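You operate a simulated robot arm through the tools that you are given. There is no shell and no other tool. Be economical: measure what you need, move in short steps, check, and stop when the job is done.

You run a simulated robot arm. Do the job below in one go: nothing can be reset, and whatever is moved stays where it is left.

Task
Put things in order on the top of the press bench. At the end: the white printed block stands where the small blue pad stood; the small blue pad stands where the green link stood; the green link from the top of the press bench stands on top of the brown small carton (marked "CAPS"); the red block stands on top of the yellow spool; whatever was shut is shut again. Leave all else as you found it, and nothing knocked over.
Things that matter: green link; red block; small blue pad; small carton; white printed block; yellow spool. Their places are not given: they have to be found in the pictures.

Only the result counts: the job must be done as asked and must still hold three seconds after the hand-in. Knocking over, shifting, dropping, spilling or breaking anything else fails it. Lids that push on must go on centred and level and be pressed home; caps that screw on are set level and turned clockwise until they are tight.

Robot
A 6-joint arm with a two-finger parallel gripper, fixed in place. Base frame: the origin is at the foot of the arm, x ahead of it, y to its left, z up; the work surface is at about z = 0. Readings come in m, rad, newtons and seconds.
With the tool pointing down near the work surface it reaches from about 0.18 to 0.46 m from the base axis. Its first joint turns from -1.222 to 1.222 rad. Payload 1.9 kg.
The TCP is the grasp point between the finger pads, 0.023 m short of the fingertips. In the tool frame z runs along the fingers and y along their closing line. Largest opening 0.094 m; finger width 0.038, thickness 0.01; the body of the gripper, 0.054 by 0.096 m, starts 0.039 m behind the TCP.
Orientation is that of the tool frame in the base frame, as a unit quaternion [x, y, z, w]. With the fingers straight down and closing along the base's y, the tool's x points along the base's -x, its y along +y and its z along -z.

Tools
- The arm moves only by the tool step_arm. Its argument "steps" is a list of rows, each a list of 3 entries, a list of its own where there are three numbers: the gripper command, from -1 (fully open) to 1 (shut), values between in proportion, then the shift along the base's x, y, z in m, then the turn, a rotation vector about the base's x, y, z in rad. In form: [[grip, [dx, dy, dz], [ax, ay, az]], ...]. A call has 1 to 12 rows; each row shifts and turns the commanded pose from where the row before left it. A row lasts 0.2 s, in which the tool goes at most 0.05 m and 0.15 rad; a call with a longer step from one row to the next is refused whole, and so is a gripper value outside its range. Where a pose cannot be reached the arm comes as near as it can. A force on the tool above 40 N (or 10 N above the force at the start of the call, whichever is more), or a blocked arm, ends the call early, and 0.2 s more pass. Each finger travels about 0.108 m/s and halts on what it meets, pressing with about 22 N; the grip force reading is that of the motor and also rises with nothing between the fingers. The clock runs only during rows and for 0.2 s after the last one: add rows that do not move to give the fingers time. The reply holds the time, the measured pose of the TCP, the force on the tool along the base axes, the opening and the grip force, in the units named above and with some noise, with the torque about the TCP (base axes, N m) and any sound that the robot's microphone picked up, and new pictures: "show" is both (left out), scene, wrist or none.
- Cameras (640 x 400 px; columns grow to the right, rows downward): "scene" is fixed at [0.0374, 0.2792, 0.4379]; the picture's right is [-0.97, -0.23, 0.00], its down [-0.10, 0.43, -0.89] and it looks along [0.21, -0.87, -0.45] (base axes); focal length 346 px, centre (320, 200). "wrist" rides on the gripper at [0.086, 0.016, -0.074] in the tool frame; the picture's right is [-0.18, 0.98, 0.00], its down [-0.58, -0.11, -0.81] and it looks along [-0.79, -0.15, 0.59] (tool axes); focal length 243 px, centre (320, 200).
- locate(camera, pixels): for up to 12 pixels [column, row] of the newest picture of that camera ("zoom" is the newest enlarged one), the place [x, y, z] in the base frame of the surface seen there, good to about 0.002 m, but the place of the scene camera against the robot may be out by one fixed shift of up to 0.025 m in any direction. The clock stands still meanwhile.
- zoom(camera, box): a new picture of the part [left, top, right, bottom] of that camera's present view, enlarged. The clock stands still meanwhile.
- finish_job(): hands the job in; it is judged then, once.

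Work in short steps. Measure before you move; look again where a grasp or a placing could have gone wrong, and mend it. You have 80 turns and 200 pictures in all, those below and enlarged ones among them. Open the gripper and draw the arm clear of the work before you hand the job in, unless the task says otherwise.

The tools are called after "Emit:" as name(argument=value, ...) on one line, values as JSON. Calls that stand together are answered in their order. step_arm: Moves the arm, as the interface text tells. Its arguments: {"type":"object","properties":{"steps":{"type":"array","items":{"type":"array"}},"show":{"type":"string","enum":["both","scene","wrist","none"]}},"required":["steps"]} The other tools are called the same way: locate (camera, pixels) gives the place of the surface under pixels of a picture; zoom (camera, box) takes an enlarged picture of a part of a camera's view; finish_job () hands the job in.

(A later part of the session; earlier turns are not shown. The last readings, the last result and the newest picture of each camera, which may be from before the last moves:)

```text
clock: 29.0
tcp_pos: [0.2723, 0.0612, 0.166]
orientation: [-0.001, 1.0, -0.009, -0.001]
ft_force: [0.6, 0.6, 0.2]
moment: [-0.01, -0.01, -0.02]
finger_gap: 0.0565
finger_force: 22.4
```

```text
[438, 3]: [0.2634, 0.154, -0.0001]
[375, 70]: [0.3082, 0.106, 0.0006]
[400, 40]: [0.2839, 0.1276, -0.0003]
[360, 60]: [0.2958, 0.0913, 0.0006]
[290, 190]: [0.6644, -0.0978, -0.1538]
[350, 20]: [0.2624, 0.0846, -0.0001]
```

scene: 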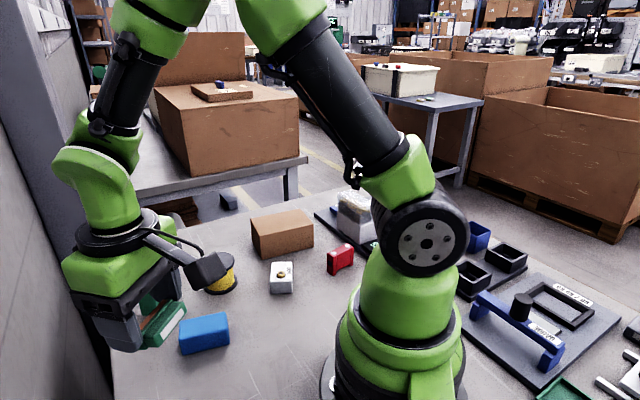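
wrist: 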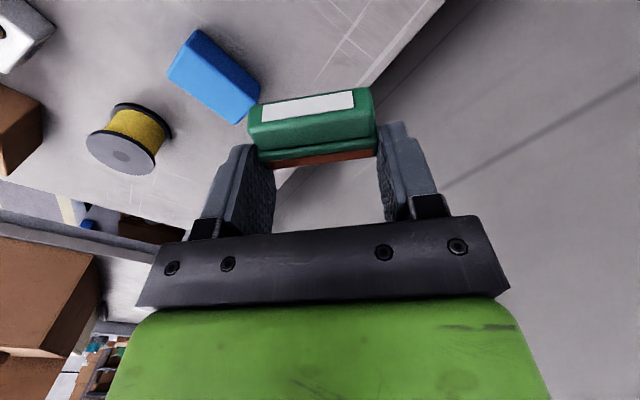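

Edge is comfortably beyond (x+y≈0.415). Now tilt the fingers inward by 1.1 rad at height, shifting a little inward, to bring the link nearly upright.

Emit:
step_arm(steps=[[1, [-0.002, -0.001, 0], [0, 0.1, 0]], [1, [-0.002, -0.001, 0], [0, 0.1, 0]], [1, [-0.002, -0.001, 0], [0, 0.1, 0]], [1, [-0.002, -0.001, 0], [0, 0.1, 0]], [1, [-0.002, -0.001, 0], [0, 0.1, 0]], [1, [-0.002, -0.001, 0], [0, 0.1, 0]], [1, [-0.002, -0.001, 0], [0, 0.1, 0]], [1, [0, -0.001, 0], [0, 0.1, 0]], [1, [0, -0.001, 0], [0, 0.1, 0]], [1, [0, -0.001, 0], [0, 0.1, 0]], [1, [0, 0, 0], [0, 0.1, 0]], [1, [0, 0, 0], [0, 0, 0]]], show="both")

```text
clock: 31.6
tcp_pos: [0.2567, 0.0501, 0.1656]
orientation: [-0.005, 0.852, -0.007, -0.523]
ft_force: [0.3, -0.1, -0.4]
moment: [0.02, 0.03, 0.04]
finger_gap: 0.0568
finger_force: 21.6
```

scene: 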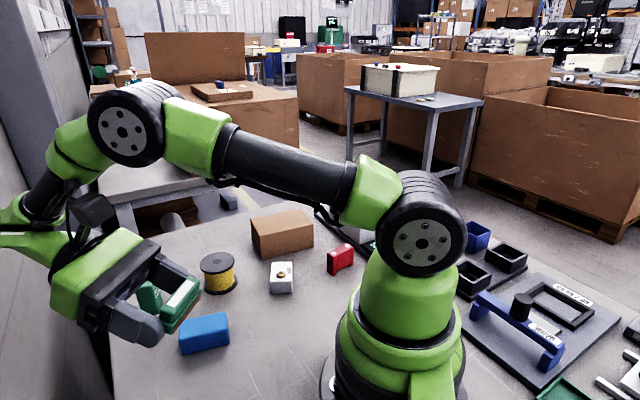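
wrist: 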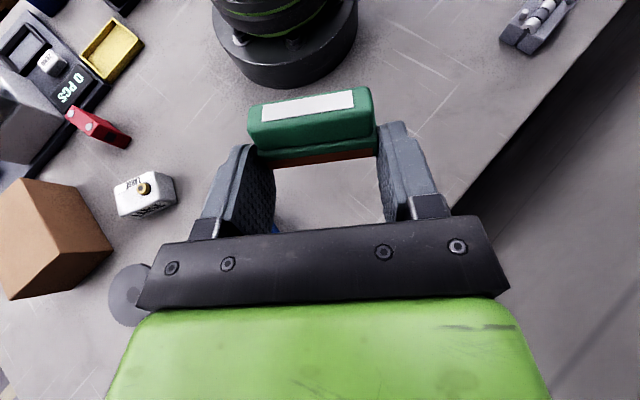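

The link is nearly upright in the grip, but the finger edges hang 16 mm lower than its base, so I can't set it on the bench directly. I can set it across the flat blue pad with the fingers straddling the pad's narrow side, then regrasp it vertically. Measure the pad.

Emit:
zoom(camera="scene", box=[165, 300, 245, 365])

```text
6.15 times, centred on (205, 332) of scene
```

zoom: 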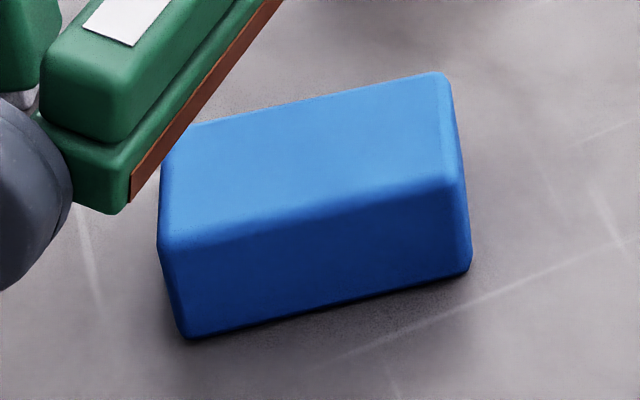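

Emit:
locate(camera="zoom", pixels=[[175, 235], [445, 175], [425, 85], [205, 135], [310, 160], [175, 260], [455, 200], [195, 325], [460, 262], [182, 310]])

```text
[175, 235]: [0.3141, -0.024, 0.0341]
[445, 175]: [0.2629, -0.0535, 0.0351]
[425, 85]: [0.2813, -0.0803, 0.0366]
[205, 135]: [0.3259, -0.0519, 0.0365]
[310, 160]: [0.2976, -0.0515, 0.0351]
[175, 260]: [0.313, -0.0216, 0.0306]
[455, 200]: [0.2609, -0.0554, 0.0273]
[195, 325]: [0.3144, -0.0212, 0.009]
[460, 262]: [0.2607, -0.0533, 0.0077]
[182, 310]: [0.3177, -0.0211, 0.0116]
```

Pad (base frame): centre ≈ (0.285, -0.038), top z ≈ 0.034, long axis at 31°. I tilt 0.1 more, yaw +31° and move so the link's base is over the pad centre, staying high.

Emit:
step_arm(steps=[[1, [0, 0, 0], [0, 0.1, 0]], [1, [0.0065, -0.011, 0], [0, 0, 0.0773]], [1, [0.0065, -0.011, 0], [0, 0, 0.0773]], [1, [0.0065, -0.011, 0], [0, 0, 0.0773]], [1, [0.0065, -0.011, 0], [0, 0, 0.0773]], [1, [0.0065, -0.011, 0], [0, 0, 0.0773]], [1, [0.0065, -0.011, 0], [0, 0, 0.0773]], [1, [0.0065, -0.011, 0], [0, 0, 0.0773]], [1, [0, 0, -0.02], [0, 0, 0]], [1, [0, 0, -0.02], [0, 0, 0]], [1, [0, 0, 0], [0, 0, 0]]], show="both")

```text
clock: 32.1
tcp_pos: [0.2582, 0.0451, 0.1655]
orientation: [-0.008, 0.826, -0.021, -0.563]
ft_force: [-5.5, 11.7, -31.8]
moment: [-1.95, 0.85, 0.7]
finger_gap: 0.0566
finger_force: 22.1
stopped in row 2: the force on the tool passed its limit at 145 N (the readings are from after the stop); the commanded pose is now the measured one
```

scene: 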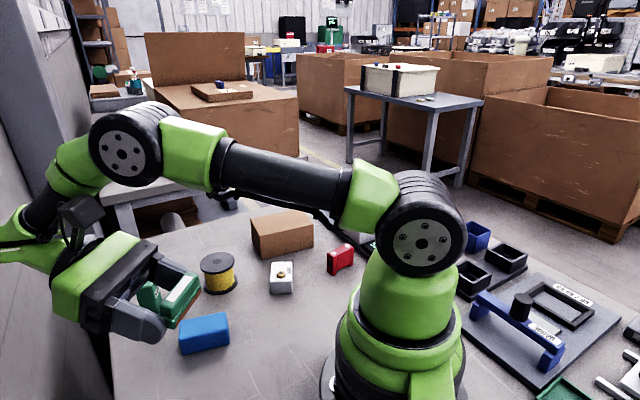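
wrist: 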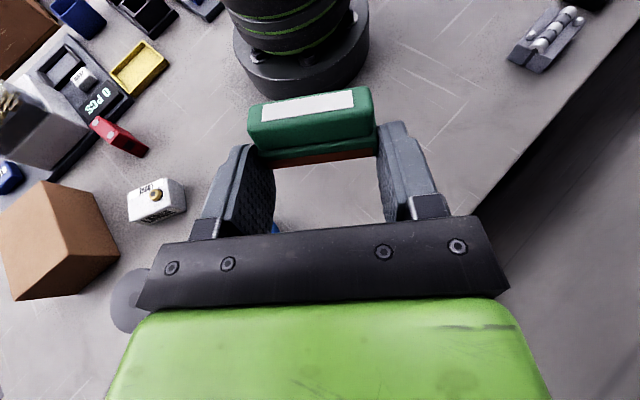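

The push came from the tool at 1.2 rad tilt — the wrist camera (78,210 in scene) appears to meet the arm's own link. I back the tilt off by 0.2 rad and check the force.

Emit:
step_arm(steps=[[1, [0, 0, 0], [0, -0.1, 0]], [1, [0, 0, 0], [0, -0.1, 0]], [1, [0, 0, 0], [0, 0, 0]]], show="scene")

```text
clock: 32.9
tcp_pos: [0.2591, 0.0453, 0.165]
orientation: [-0.007, 0.878, -0.021, -0.478]
ft_force: [0.2, 0.2, 0.3]
moment: [-0.02, 0.02, 0.0]
finger_gap: 0.0569
finger_force: 22.0
```

scene: 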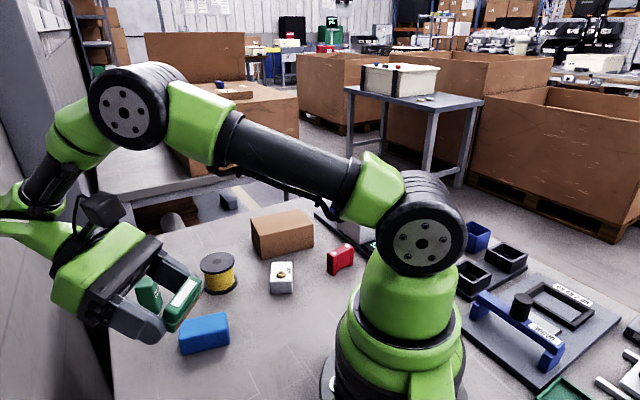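

Free again at tilt ~1.0. Check where the left partition wall is before going outward.

Emit:
locate(camera="scene", pixels=[[40, 330], [80, 300], [60, 60], [20, 250], [105, 203], [20, 225]])

Emit:
step_arm(steps=[[1, [0.006, -0.0105, 0], [0, 0, 0.06]], [1, [0.006, -0.0105, 0], [0, 0, 0.06]], [1, [0.006, -0.0105, 0], [0, 0, 0.06]], [1, [0, 0, 0], [0, 0, 0]]], show="scene")

```text
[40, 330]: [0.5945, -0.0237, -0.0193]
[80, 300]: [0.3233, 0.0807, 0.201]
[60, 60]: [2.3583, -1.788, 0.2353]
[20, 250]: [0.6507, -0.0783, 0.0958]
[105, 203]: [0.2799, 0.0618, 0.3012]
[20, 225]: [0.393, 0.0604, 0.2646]
```

```text
clock: 33.9
tcp_pos: [0.2754, 0.0143, 0.1659]
orientation: [-0.087, 0.874, -0.063, -0.474]
ft_force: [-1.4, -0.3, -0.1]
moment: [0.01, -0.01, 0.01]
finger_gap: 0.0566
finger_force: 22.2
```

scene: 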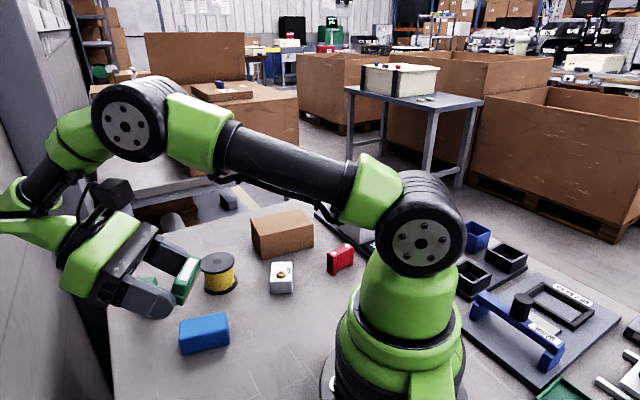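

Clear so far (yaw 12°). Continue with 0.33 rad more yaw and the rest of the shift.

Emit:
step_arm(steps=[[1, [0.005, -0.0085, 0], [0, 0, 0.066]], [1, [0.005, -0.0085, 0], [0, 0, 0.066]], [1, [0.005, -0.0085, 0], [0, 0, 0.066]], [1, [0.005, -0.0085, 0], [0, 0, 0.066]], [1, [0.0057, -0.0085, 0], [0, 0, 0.064]], [1, [0, 0, 0], [0, 0, 0]]], show="both")

```text
clock: 35.3
tcp_pos: [0.3021, -0.0283, 0.1657]
orientation: [-0.229, 0.848, -0.14, -0.457]
ft_force: [1.0, 0.2, -0.6]
moment: [0.01, 0.02, 0.02]
finger_gap: 0.0568
finger_force: 21.8
```

scene: 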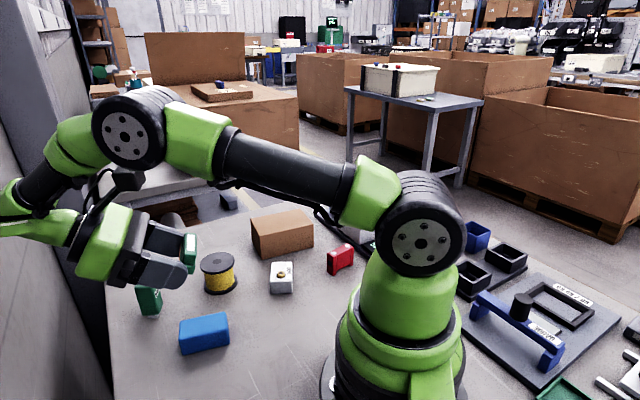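
wrist: 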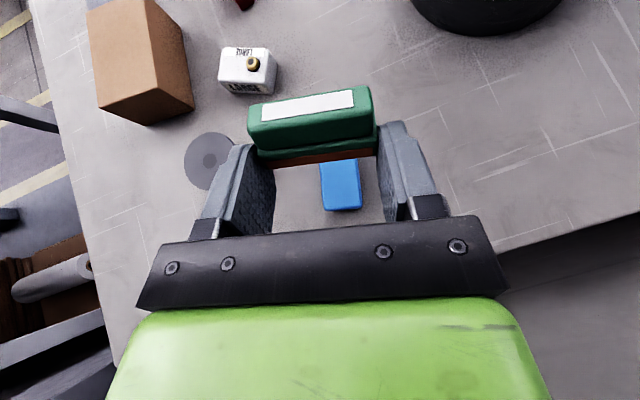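

The pad lies between the fingers in the wrist view at (341,186). Measure it and the link's underside relation.

Emit:
locate(camera="wrist", pixels=[[324, 168], [357, 164], [360, 206], [327, 208], [341, 186], [262, 112], [352, 96], [315, 158], [210, 160]])

Emit:
zoom(camera="scene", box=[110, 210, 270, 330])

```text
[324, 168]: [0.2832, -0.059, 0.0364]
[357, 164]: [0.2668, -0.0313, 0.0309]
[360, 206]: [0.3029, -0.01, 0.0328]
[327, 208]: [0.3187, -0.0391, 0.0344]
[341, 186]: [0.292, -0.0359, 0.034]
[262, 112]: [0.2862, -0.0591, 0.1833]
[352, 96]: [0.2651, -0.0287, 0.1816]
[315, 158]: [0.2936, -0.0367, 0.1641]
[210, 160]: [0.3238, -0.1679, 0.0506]
```

```text
3.33 times, centred on (190, 270) of scene
```

zoom: 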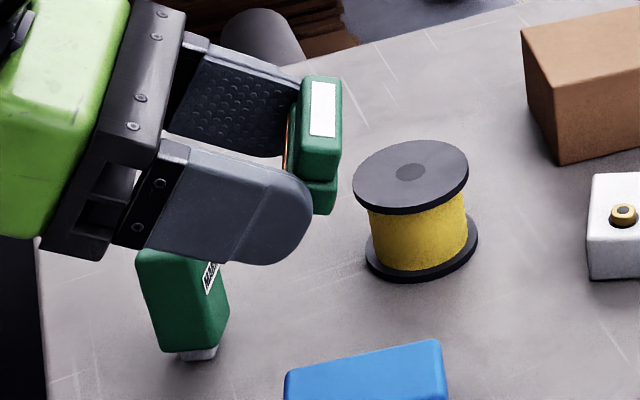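

Link base is over the pad centre. Lower to z ≈ 0.056 and look.

Emit:
step_arm(steps=[[1, [-0.0005, 0, -0.02], [0, 0, 0]], [1, [0, 0, -0.02], [0, 0, 0]], [1, [0, 0, -0.02], [0, 0, 0]], [1, [0, 0, -0.02], [0, 0, 0]], [1, [0, 0, -0.015], [0, 0, 0]], [1, [0, 0, -0.014], [0, 0, 0]], [1, [0, 0, 0], [0, 0, 0]]], show="both")

Emit:
zoom(camera="scene", box=[120, 260, 260, 365])

```text
clock: 36.9
tcp_pos: [0.3019, -0.028, 0.0568]
orientation: [-0.229, 0.847, -0.141, -0.458]
ft_force: [-0.1, 0.0, -0.1]
moment: [0.01, 0.01, -0.04]
finger_gap: 0.0568
finger_force: 22.3
```

scene: 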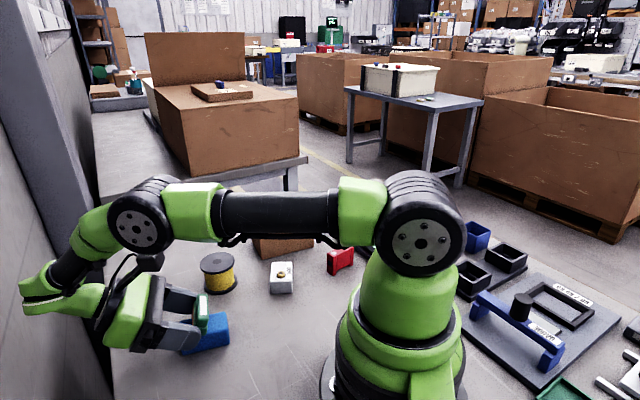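
wrist: 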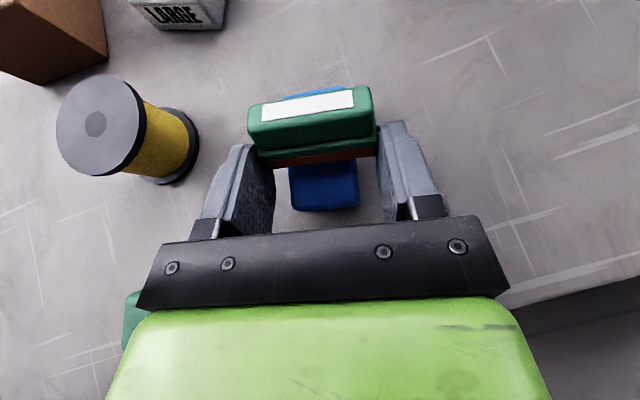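

```text
3.81 times, centred on (190, 312) of scene
```

zoom: 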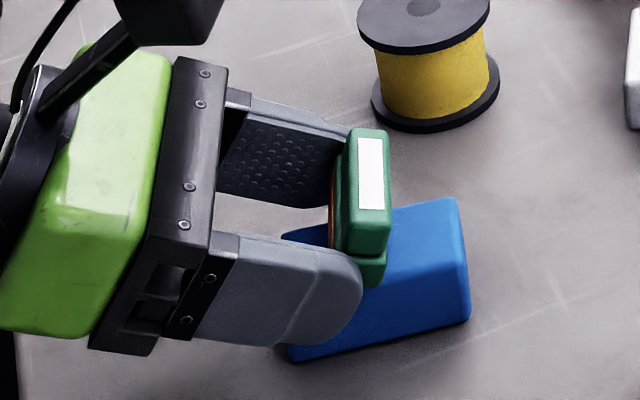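

Clearances look right; the link straddles the pad's middle. Lower in 3 mm steps until contact.

Emit:
step_arm(steps=[[1, [0, 0, -0.004], [0, 0, 0]], [1, [0, 0, -0.003], [0, 0, 0]], [1, [0, 0, -0.002], [0, 0, 0]], [1, [0, 0, -0.002], [0, 0, 0]], [1, [0, 0, 0], [0, 0, 0]]], show="wrist")

```text
clock: 38.1
tcp_pos: [0.3021, -0.0291, 0.0468]
orientation: [-0.229, 0.848, -0.141, -0.457]
ft_force: [1.1, 0.3, 17.6]
moment: [-0.12, 0.47, -0.01]
finger_gap: 0.0568
finger_force: 22.3
```

wrist: 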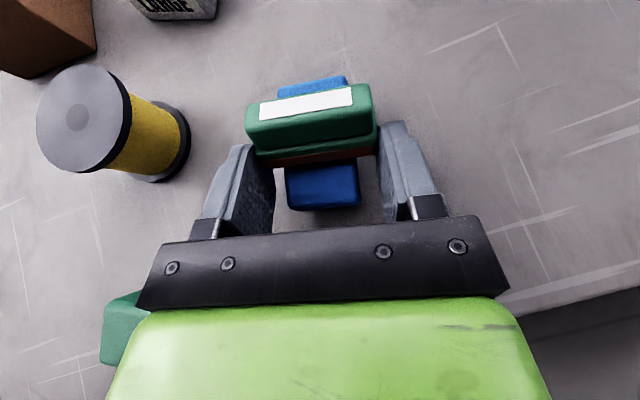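

Contact (17.6 N) and the link settled. Ease 1 mm, open, and look.

Emit:
step_arm(steps=[[1, [0, 0, 0.001], [0, 0, 0]], [-0.35, [0, 0, 0], [0, 0, 0]], [-0.6, [0, 0, 0], [0, 0, 0]], [-0.9, [0, 0, 0], [0, 0, 0]], [-1, [0, 0, 0], [0, 0, 0]]], show="both")

Emit:
zoom(camera="scene", box=[120, 260, 260, 365])

```text
clock: 39.3
tcp_pos: [0.3017, -0.0295, 0.0465]
orientation: [-0.228, 0.848, -0.141, -0.457]
ft_force: [0.0, 0.3, 0.5]
moment: [0.0, 0.01, 0.02]
finger_gap: 0.0944
finger_force: 0.2
```

scene: 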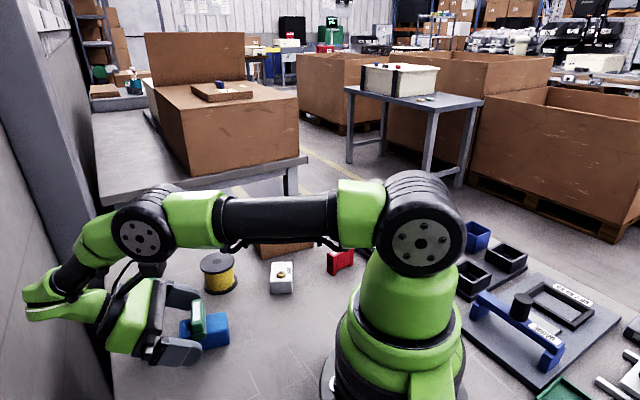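
wrist: 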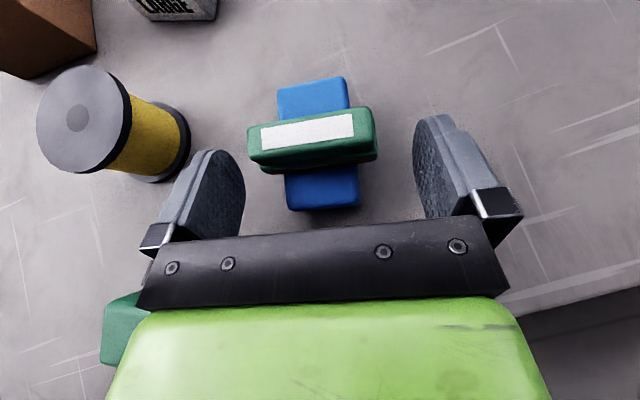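

```text
3.81 times, centred on (190, 312) of scene
```

zoom: 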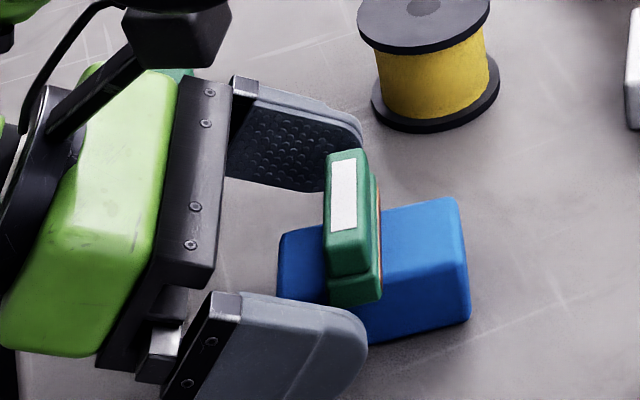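

The link now stands upright across the pad. Measure it and the pad here, plus the carton corners.

Emit:
locate(camera="wrist", pixels=[[262, 129], [352, 114], [354, 135], [265, 150], [308, 132], [280, 92], [343, 80], [292, 206], [356, 202], [75, 118], [355, 170]])

```text
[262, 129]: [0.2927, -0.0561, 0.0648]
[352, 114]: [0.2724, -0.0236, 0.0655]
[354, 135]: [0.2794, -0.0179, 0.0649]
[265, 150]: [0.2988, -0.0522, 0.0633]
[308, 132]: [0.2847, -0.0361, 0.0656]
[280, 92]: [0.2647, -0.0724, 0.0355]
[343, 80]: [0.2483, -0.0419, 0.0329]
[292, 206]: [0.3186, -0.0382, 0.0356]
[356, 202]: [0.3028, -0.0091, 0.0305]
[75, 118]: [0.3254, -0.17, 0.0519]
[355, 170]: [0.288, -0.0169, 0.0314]
```

Link on pad: centre (0.286, -0.0375), long axis 122°, top z 0.065. Pad's original place: centre ≈ (0.284, -0.040), axis 31.5°. Raise straight up and level the tool.

Emit:
step_arm(steps=[[-1, [0, 0, 0.02], [0, 0, 0]], [-1, [0, 0, 0.035], [0, 0, 0]], [-1, [0, 0, 0.04], [0, 0, 0]], [-1, [0, 0, 0.03], [0.0736, -0.1225, 0]], [-1, [0, 0, 0], [0.0736, -0.1225, 0]], [-1, [0, 0, 0], [0.0736, -0.1225, 0]], [-1, [0, 0, 0], [0.0736, -0.1225, 0]], [-1, [0, 0, 0], [0.0736, -0.1225, 0]], [-1, [0, 0, 0], [0.0736, -0.1225, 0]], [-1, [0, 0, 0], [0.0736, -0.1225, 0]], [-1, [0, 0, 0], [0, 0, 0]]], show="none")

Emit:
step_arm(steps=[[-1, [0, 0, 0], [0, 0, -0.142]], [-1, [0, 0, 0], [0, 0, -0.142]], [-1, [0, 0, 0], [0, 0, -0.142]], [-1, [0, 0, 0], [0, 0, -0.142]], [-1, [0, 0, 0], [0, 0, -0.142]], [-1, [0, 0, 0], [0, 0, -0.142]], [-1, [0, 0, 0], [0, 0, -0.142]], [-1, [0, 0, 0], [0, 0, -0.142]], [-1, [0, 0, 0], [0, 0, -0.142]], [-1, [0, 0, 0], [0, 0, -0.142]], [-1, [0, 0, 0], [0, 0, -0.142]], [-1, [0, 0, 0], [0, 0, 0]]], show="both")

```text
clock: 41.7
tcp_pos: [0.3011, -0.0278, 0.1699]
orientation: [-0.255, 0.967, -0.007, 0.005]
ft_force: [-0.1, 0.3, 0.0]
moment: [-0.03, -0.01, -0.01]
finger_gap: 0.094
finger_force: 0.0
```

```text
clock: 44.3
tcp_pos: [0.3025, -0.0289, 0.1716]
orientation: [0.499, 0.866, -0.008, -0.002]
ft_force: [0.2, 0.6, 0.1]
moment: [0.01, 0.0, 0.0]
finger_gap: 0.0939
finger_force: 0.1
```

scene: 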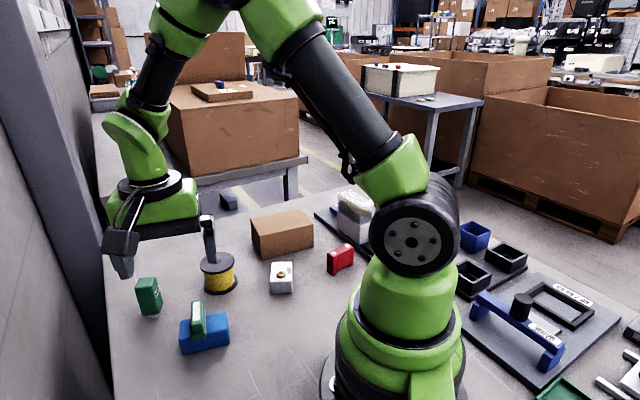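
wrist: 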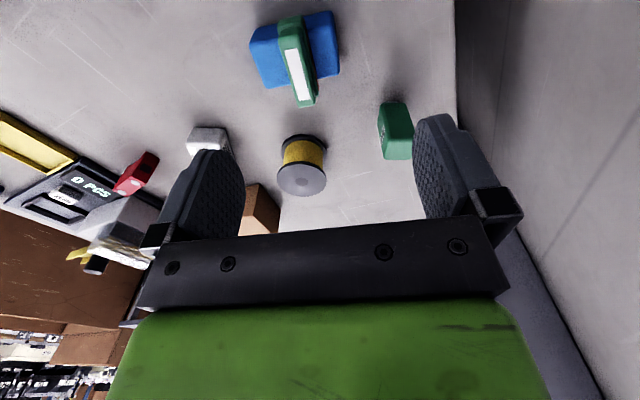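

Aligned within 2°. I correct yaw and residual tilt, move over the link (0.2858, -0.0375) and descend to z = 0.10 for a check.

Emit:
step_arm(steps=[[-1, [-0.0167, -0.0086, -0.01], [0.012, -0.011, 0.03]], [-1, [0, 0, -0.03], [0, 0, 0]], [-1, [0, 0, -0.03], [0, 0, 0]], [-1, [0, 0, 0], [0, 0, 0]]], show="both")

Emit:
locate(camera="scene", pixels=[[197, 308], [252, 220], [299, 211], [312, 224], [261, 235], [218, 261]])

```text
clock: 45.3
tcp_pos: [0.285, -0.0372, 0.1017]
orientation: [0.486, 0.874, 0.001, -0.001]
ft_force: [-0.2, -1.2, -0.9]
moment: [0.0, -0.02, 0.02]
finger_gap: 0.094
finger_force: 0.0
```

scene: 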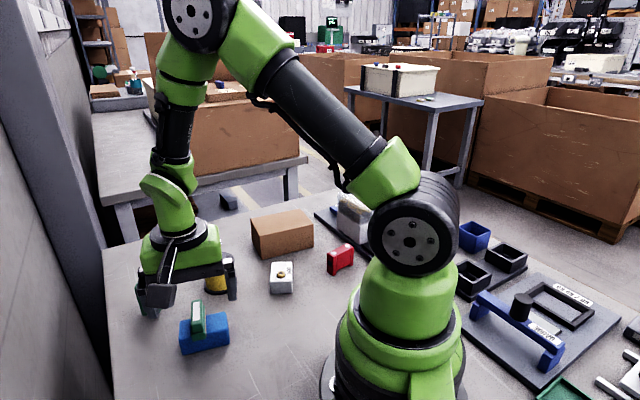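
wrist: 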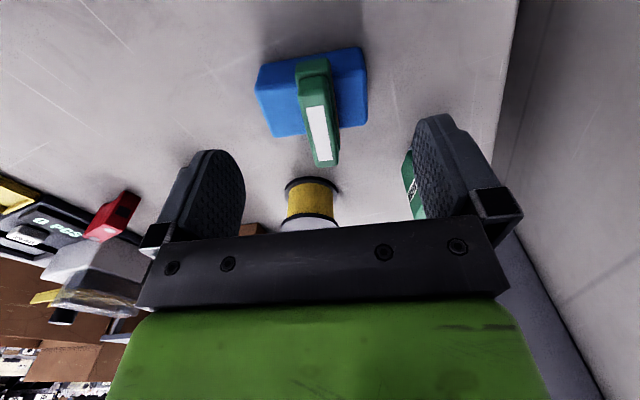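

```text
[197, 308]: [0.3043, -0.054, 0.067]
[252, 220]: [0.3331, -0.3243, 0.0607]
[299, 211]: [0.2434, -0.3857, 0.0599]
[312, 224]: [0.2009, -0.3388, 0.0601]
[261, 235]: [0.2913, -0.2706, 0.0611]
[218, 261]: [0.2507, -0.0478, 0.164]
```

Good alignment. Descend to z = 0.061 and close gently.

Emit:
step_arm(steps=[[-0.6, [0.0005, -0.0003, -0.02], [0, 0, 0]], [-0.4, [0, 0, -0.0205], [0, 0, 0]], [-0.4, [0, 0, 0], [0, 0, 0]], [0.2, [0, 0, 0], [0, 0, 0]], [0.5, [0, 0, 0], [0, 0, 0]], [1, [0, 0, 0], [0, 0, 0]], [1, [0, 0, 0], [0, 0, 0]]], show="both")

Emit:
zoom(camera="scene", box=[140, 270, 260, 360])

```text
clock: 46.9
tcp_pos: [0.285, -0.0362, 0.0613]
orientation: [0.487, 0.874, 0.0, -0.002]
ft_force: [-0.8, -0.7, -0.3]
moment: [0.02, 0.02, -0.04]
finger_gap: 0.0178
finger_force: 21.9
```

scene: 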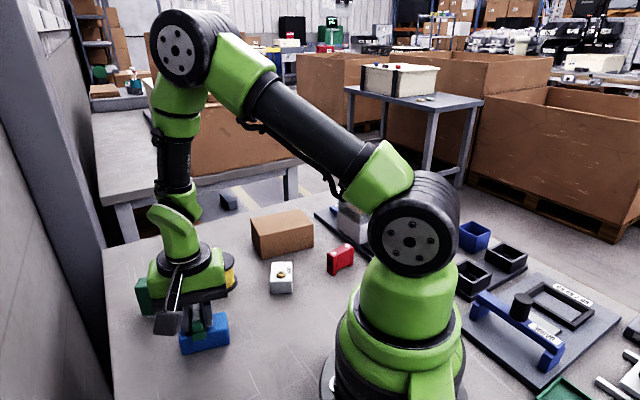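
wrist: 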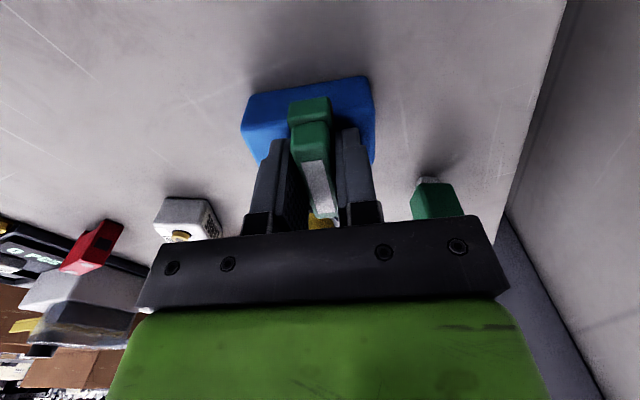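

```text
4.44 times, centred on (200, 315) of scene
```

zoom: 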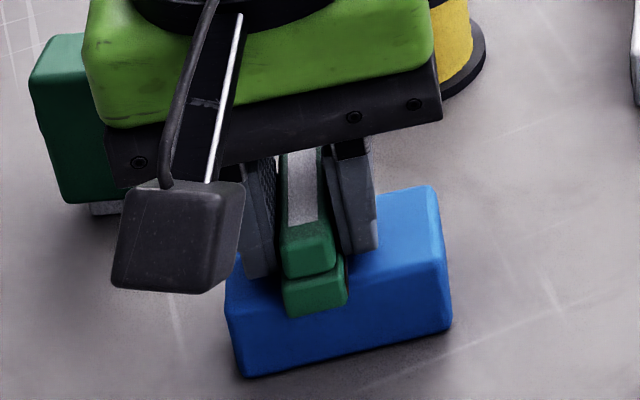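

Gripped at 17.8 mm with wide contact. Lift slowly and check that the pad stays.

Emit:
step_arm(steps=[[1, [0, 0, 0.005], [0, 0, 0]], [1, [0, 0, 0.015], [0, 0, 0]], [1, [0, 0, 0.025], [0, 0, 0]], [1, [0, 0, 0.03], [0, 0, 0]], [1, [0, 0, 0.035], [0, 0, 0]], [1, [0, 0, 0], [0, 0, 0]]], show="both")

```text
clock: 48.3
tcp_pos: [0.286, -0.0371, 0.1713]
orientation: [0.487, 0.874, 0.0, -0.001]
ft_force: [0.4, 0.1, -0.8]
moment: [0.0, 0.02, 0.0]
finger_gap: 0.0178
finger_force: 22.3
```

scene: 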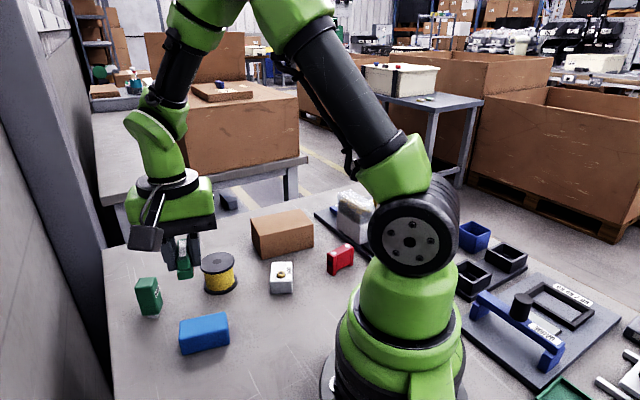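
wrist: 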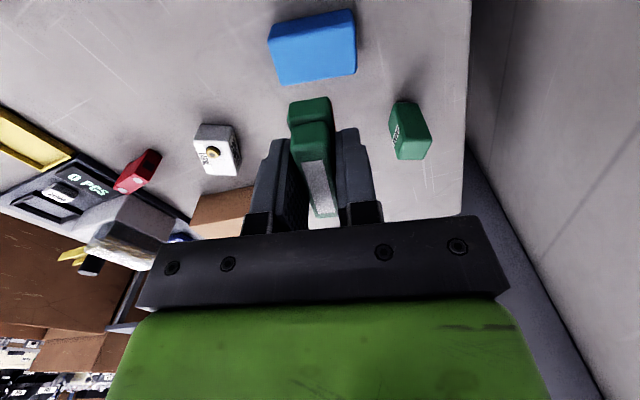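

Held well, pad undisturbed. Carry toward the carton, stopping short to measure it with the wrist camera.

Emit:
step_arm(steps=[[1, [-0.003, -0.02, 0], [0, 0, 0]], [1, [-0.004, -0.025, 0], [0, 0, 0]], [1, [-0.004, -0.025, 0], [0, 0, 0]], [1, [-0.004, -0.025, 0], [0, 0, 0]], [1, [-0.004, -0.025, 0], [0, 0, 0]], [1, [-0.004, -0.02, 0], [0, 0, 0]], [1, [-0.004, -0.02, 0], [0, 0, 0]], [1, [0, 0, 0], [0, 0, 0]]], show="wrist")

```text
clock: 50.1
tcp_pos: [0.2586, -0.1985, 0.1707]
orientation: [0.486, 0.874, 0.0, -0.001]
ft_force: [-0.3, 0.7, 0.0]
moment: [-0.03, -0.02, -0.01]
finger_gap: 0.0178
finger_force: 21.8
```

wrist: 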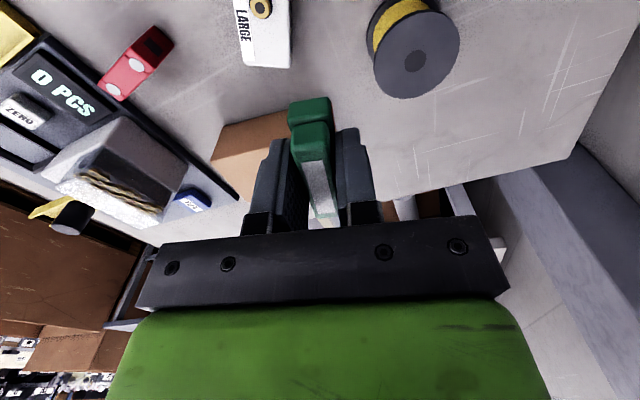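

Measure carton's visible corners, the white block, the red block and spool.

Emit:
locate(camera="wrist", pixels=[[224, 130], [214, 160], [245, 145], [280, 118], [414, 60], [238, 25], [285, 62], [246, 62], [137, 65], [112, 90], [262, 8]])

Emit:
zoom(camera="wrist", box=[80, 0, 300, 200])

```text
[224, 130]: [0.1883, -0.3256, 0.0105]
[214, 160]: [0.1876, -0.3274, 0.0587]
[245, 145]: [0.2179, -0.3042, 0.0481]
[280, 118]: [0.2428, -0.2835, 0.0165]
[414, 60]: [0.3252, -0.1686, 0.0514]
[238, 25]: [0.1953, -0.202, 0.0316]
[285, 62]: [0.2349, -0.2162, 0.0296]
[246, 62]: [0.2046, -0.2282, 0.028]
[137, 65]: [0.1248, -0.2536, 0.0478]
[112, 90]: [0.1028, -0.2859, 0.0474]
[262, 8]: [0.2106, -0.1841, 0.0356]
```

```text
2.00 times, centred on (190, 100) of wrist
```

zoom: 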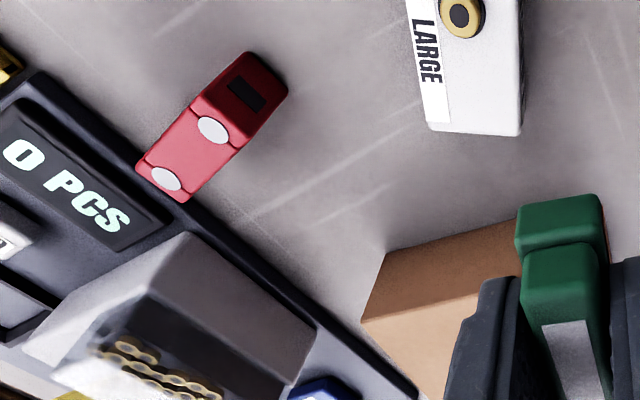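

Carton centre ≈ (0.255, -0.316), top z ≈ 0.0587. Move over it and lower to z = 0.095.

Emit:
step_arm(steps=[[1, [-0.0008, -0.0233, 0], [0, 0, 0]], [1, [-0.0008, -0.0233, 0], [0, 0, 0]], [1, [-0.0008, -0.0233, 0], [0, 0, 0]], [1, [-0.0008, -0.0233, 0], [0, 0, 0]], [1, [-0.0009, -0.0233, 0], [0, 0, 0]], [1, [0, 0, -0.025], [0, 0, 0]], [1, [0, 0, -0.025], [0, 0, 0]], [1, [0, 0, -0.025], [0, 0, 0]], [1, [0, 0, 0], [0, 0, 0]]], show="both")

Emit:
zoom(camera="scene", box=[220, 170, 340, 270])

```text
clock: 52.1
tcp_pos: [0.2542, -0.3131, 0.0961]
orientation: [0.487, 0.874, 0.0, -0.001]
ft_force: [-0.6, -0.5, 0.1]
moment: [0.02, 0.03, -0.03]
finger_gap: 0.0179
finger_force: 22.0
```

scene: 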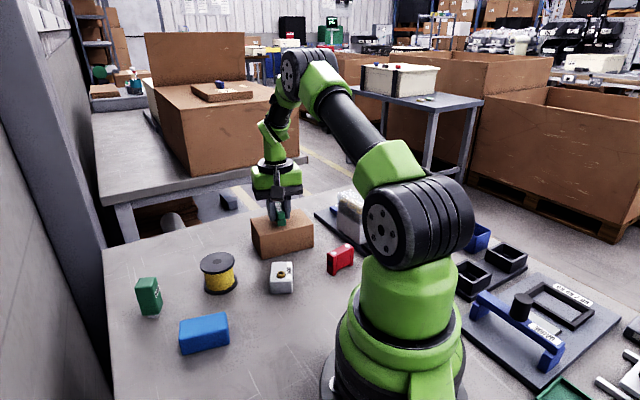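
wrist: 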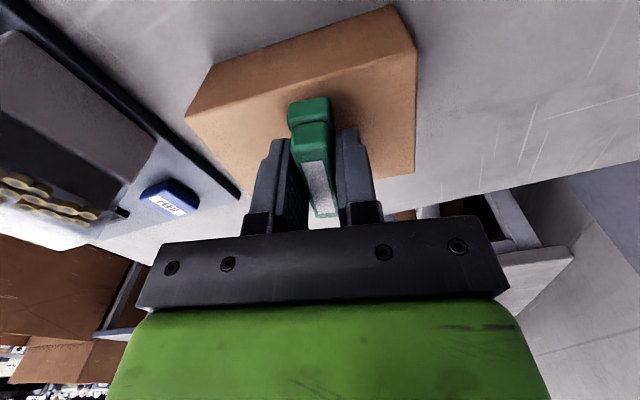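

```text
4.00 times, centred on (280, 220) of scene
```

zoom: 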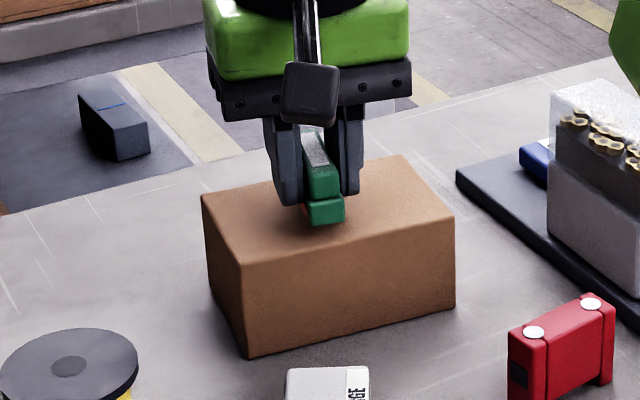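

Verify carton edges against the link once more.

Emit:
locate(camera="wrist", pixels=[[190, 121], [412, 55], [411, 168], [280, 95], [360, 72], [243, 192]])

```text
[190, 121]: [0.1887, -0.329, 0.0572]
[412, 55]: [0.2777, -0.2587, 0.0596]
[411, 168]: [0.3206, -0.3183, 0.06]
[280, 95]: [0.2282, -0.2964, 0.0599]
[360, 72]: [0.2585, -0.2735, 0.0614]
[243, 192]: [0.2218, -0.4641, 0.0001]
```

Carton centre is (0.2547, -0.3237); I shift 9 mm in -y and lower slowly to contact.

Emit:
step_arm(steps=[[1, [0, -0.009, 0], [0, 0, 0]], [1, [0, 0, -0.004], [0, 0, 0]], [1, [0, 0, -0.003], [0, 0, 0]], [1, [0, 0, -0.0015], [0, 0, 0]], [1, [0, 0, 0], [0, 0, 0]]], show="none")

```text
clock: 53.3
tcp_pos: [0.2542, -0.3225, 0.0874]
orientation: [0.486, 0.874, 0.001, -0.001]
ft_force: [-0.4, -0.7, -0.2]
moment: [0.01, -0.02, 0.0]
finger_gap: 0.0175
finger_force: 21.8
```

No contact yet; 1 mm steps down.

Emit:
step_arm(steps=[[1, [0, 0, -0.001], [0, 0, 0]], [1, [0, 0, -0.001], [0, 0, 0]], [1, [0, 0, 0], [0, 0, 0]]], show="none")

```text
clock: 54.1
tcp_pos: [0.2558, -0.3226, 0.0866]
orientation: [0.486, 0.874, 0.0, 0.0]
ft_force: [-0.9, 1.4, 7.7]
moment: [0.1, 0.06, -0.02]
finger_gap: 0.0177
finger_force: 21.7
```

Contact at 7.7 N. Open gently and rise.

Emit:
step_arm(steps=[[0.5, [0, 0, 0], [0, 0, 0]], [0.3, [0, 0, 0], [0, 0, 0]], [0.0, [0, 0, 0], [0, 0, 0]], [0.0, [0, 0, 0.01], [0, 0, 0]], [-0.3, [0, 0, 0.03], [0, 0, 0]], [-1, [0, 0, 0.04], [0, 0, 0]], [-1, [-0.02, 0.03, 0.01], [0, 0, 0]], [-1, [-0.02, 0.04, 0], [0, 0, 0]], [-1, [0, 0.04, 0], [0, 0, 0]], [-1, [0, 0, 0], [0, 0, 0]]], show="both")

Emit:
zoom(camera="scene", box=[220, 170, 340, 270])

```text
clock: 56.3
tcp_pos: [0.2139, -0.2118, 0.1763]
orientation: [0.486, 0.874, 0.001, -0.001]
ft_force: [0.6, -0.2, -0.4]
moment: [0.01, -0.01, -0.05]
finger_gap: 0.0937
finger_force: 0.0
```

scene: 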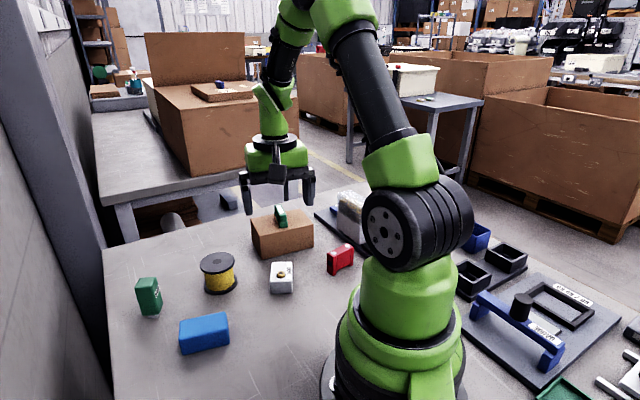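
wrist: 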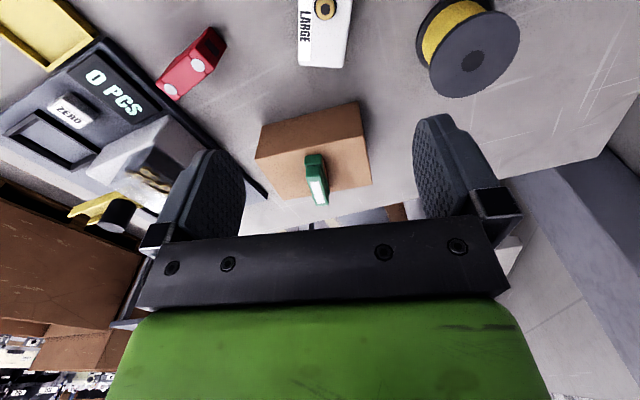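

```text
4.00 times, centred on (280, 220) of scene
```

zoom: 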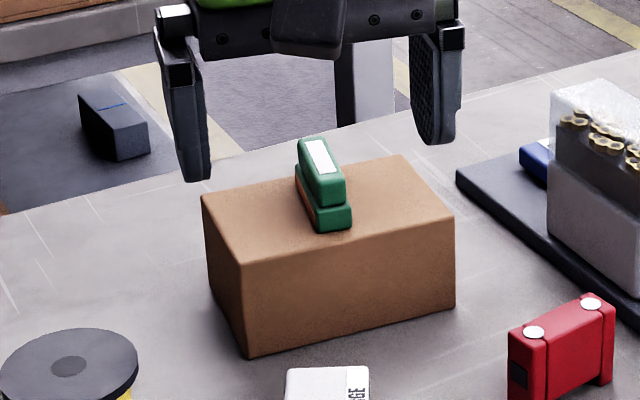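

The link stands well on the carton. Next, the blue pad: I'll grip it along its long axis (66 mm) with a 0.35 rad outward tilt so I can place it at 0.494 m radius. Move above it with the tilt.

Emit:
step_arm(steps=[[-1, [0.0135, 0.035, 0], [0, 0, 0]], [-1, [0.0135, 0.035, 0], [0, 0, 0]], [-1, [0.0135, 0.035, 0], [0, 0, 0]], [-1, [0.0135, 0.035, 0], [0, 0, 0]], [-1, [0.0136, 0.0348, 0], [-0.099, -0.0616, 0]], [-1, [0, 0, -0.02], [-0.099, -0.0616, 0]], [-1, [0, 0, -0.03], [-0.099, -0.0616, 0]], [-1, [0, 0, -0.03], [0, 0, 0]], [-1, [0, 0, 0], [0, 0, 0]]], show="both")

```text
clock: 58.3
tcp_pos: [0.2816, -0.0369, 0.0957]
orientation: [0.479, 0.861, -0.083, 0.151]
ft_force: [0.1, -0.6, -0.1]
moment: [-0.01, -0.02, 0.0]
finger_gap: 0.0942
finger_force: 0.0
```

scene: 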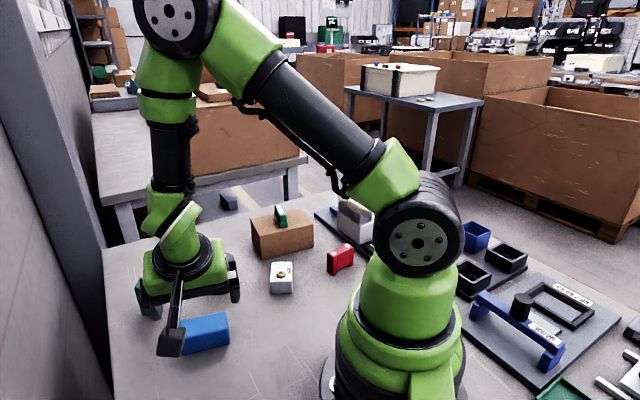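
wrist: 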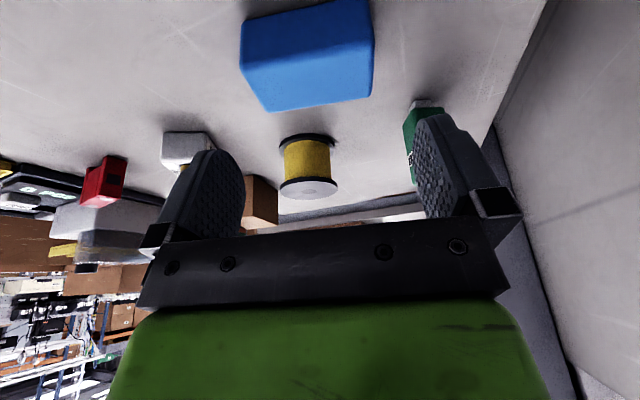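

Measure the pad from here.

Emit:
locate(camera="wrist", pixels=[[250, 72], [268, 106], [368, 90], [366, 50], [310, 80], [318, 97]])

Emit:
zoom(camera="wrist", box=[220, 0, 400, 120])

```text
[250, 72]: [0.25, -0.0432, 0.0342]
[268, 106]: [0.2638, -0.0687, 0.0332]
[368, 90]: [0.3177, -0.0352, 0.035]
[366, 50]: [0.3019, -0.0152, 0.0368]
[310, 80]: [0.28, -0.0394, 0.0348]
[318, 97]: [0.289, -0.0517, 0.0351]
```

```text
3.33 times, centred on (310, 60) of wrist
```

zoom: 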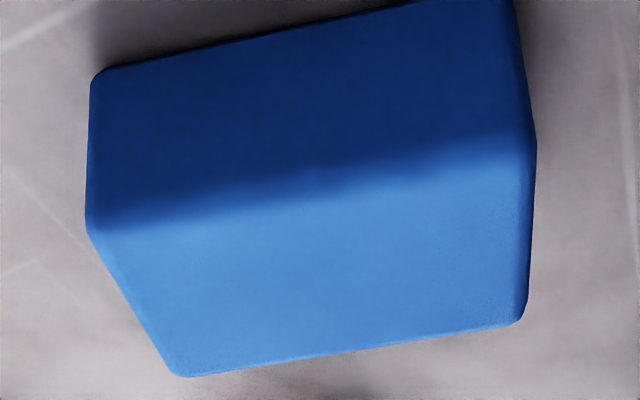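

Pad centre (0.2834, -0.0406), as before. Descend to z = 0.032 and close.

Emit:
step_arm(steps=[[-1, [0, 0, -0.025], [0, 0, 0]], [-1, [0, 0, -0.025], [0, 0, 0]], [-1, [0, 0, -0.0135], [0, 0, 0]], [-1, [0, 0, 0], [0, 0, 0]], [0.0, [0, 0, 0], [0, 0, 0]], [0.4, [0, 0, 0], [0, 0, 0]], [1, [0, 0, 0], [0, 0, 0]], [1, [0, 0, 0], [0, 0, 0]]], show="wrist")

```text
clock: 60.1
tcp_pos: [0.2863, -0.037, 0.0329]
orientation: [0.479, 0.861, -0.086, 0.15]
ft_force: [0.6, -0.3, -1.6]
moment: [0.0, -0.03, 0.01]
finger_gap: 0.0689
finger_force: 22.2
out of reach, approached as far as the arm can: row 3
```

wrist: 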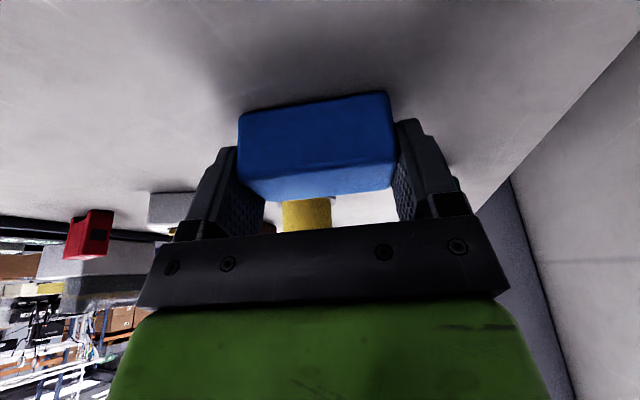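

Gripped at 68.9 mm (TCP ended 5 mm outward; fine). Lift and check.

Emit:
step_arm(steps=[[1, [0, 0, 0.01], [0, 0, 0]], [1, [0, 0, 0.02], [0, 0, 0]], [1, [0.005, 0, 0.025], [0, 0, 0]], [1, [0.005, 0, 0.025], [0, 0, 0]], [1, [0.005, -0.005, 0.02], [0, 0, 0]], [1, [0, 0, 0], [0, 0, 0]]], show="both")

```text
clock: 61.5
tcp_pos: [0.3016, -0.0432, 0.1333]
orientation: [0.479, 0.861, -0.084, 0.151]
ft_force: [0.0, 0.2, -1.1]
moment: [0.03, 0.02, 0.01]
finger_gap: 0.0689
finger_force: 22.3
```

scene: 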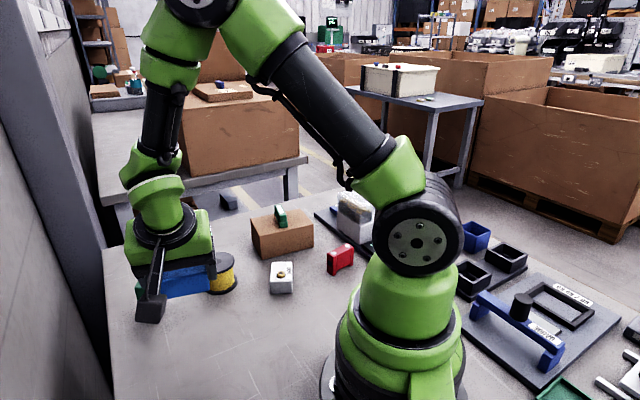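
wrist: 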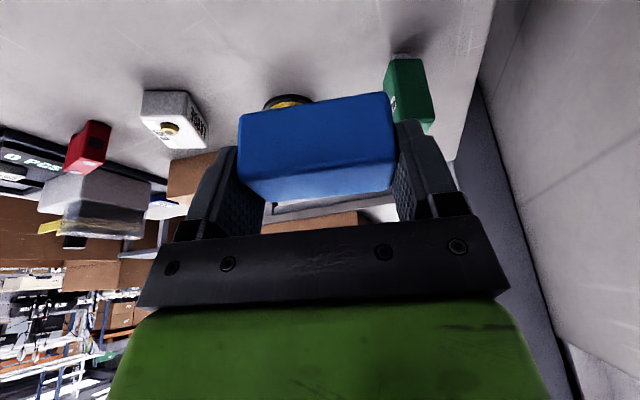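

Held. Carry over to (0.36, -0.19) with yaw easing to -0.77, then outward.

Emit:
step_arm(steps=[[1, [0.0083, -0.021, 0], [0, 0, 0.035]], [1, [0.0083, -0.021, 0], [0, 0, 0.035]], [1, [0.0083, -0.021, 0], [0, 0, 0.035]], [1, [0.0083, -0.021, 0], [0, 0, 0.035]], [1, [0.0083, -0.021, 0], [0, 0, 0.035]], [1, [0.0083, -0.021, 0], [0, 0, 0.035]], [1, [0.0083, -0.021, 0], [0, 0, 0.035]], [1, [0.02, -0.009, -0.015], [0, 0, 0]], [1, [0.02, -0.009, -0.015], [0, 0, 0]], [1, [0.02, -0.009, -0.015], [0, 0, 0]], [1, [0.0178, -0.0081, -0.015], [0, 0, 0]], [1, [0, 0, 0], [0, 0, 0]]], show="both")

```text
clock: 64.1
tcp_pos: [0.4362, -0.225, 0.0745]
orientation: [0.371, 0.912, -0.065, 0.16]
ft_force: [0.3, -0.8, -0.8]
moment: [-0.01, 0.02, 0.01]
finger_gap: 0.069
finger_force: 22.4
```

scene: 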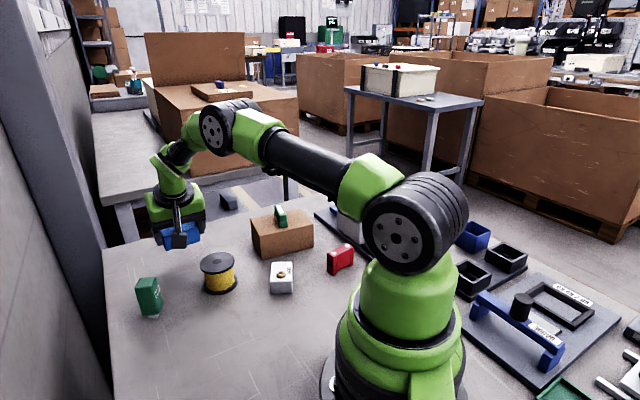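
wrist: 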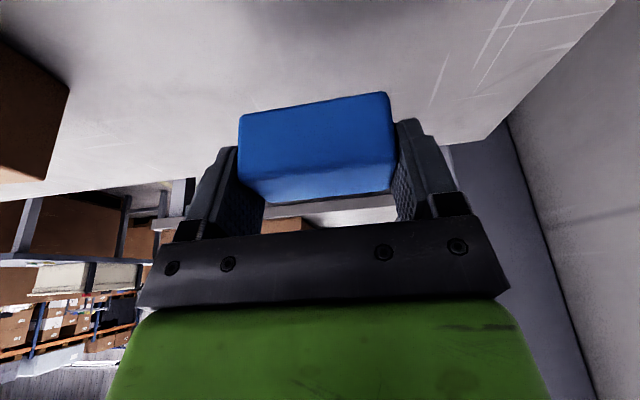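

Reached without limits. Lower to just above contact (z ≈ 0.036).

Emit:
step_arm(steps=[[1, [0.0015, 0, -0.02], [0, 0, 0]], [1, [0, 0, -0.014], [0, 0, 0]], [1, [0, 0, -0.005], [0, 0, 0]], [1, [0, 0, 0], [0, 0, 0]]], show="none")

Emit:
step_arm(steps=[[1, [0, 0, -0.0015], [0, 0, 0]], [1, [0, 0, -0.001], [0, 0, 0]], [1, [0, 0, 0], [0, 0, 0]]], show="wrist")

```text
clock: 65.1
tcp_pos: [0.4376, -0.2257, 0.0342]
orientation: [0.37, 0.913, -0.066, 0.161]
ft_force: [-0.7, 0.2, 0.0]
moment: [0.01, 0.01, -0.01]
finger_gap: 0.0693
finger_force: 21.2
```

```text
clock: 65.9
tcp_pos: [0.438, -0.2253, 0.0336]
orientation: [0.37, 0.913, -0.066, 0.162]
ft_force: [-6.1, 1.8, 18.8]
moment: [-0.02, 0.43, -0.04]
finger_gap: 0.0689
finger_force: 22.0
```

wrist: 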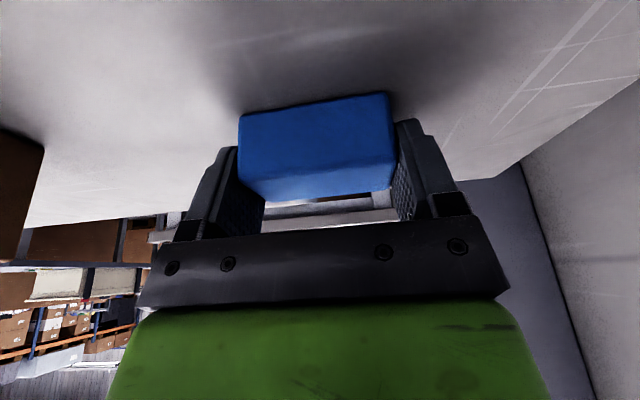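

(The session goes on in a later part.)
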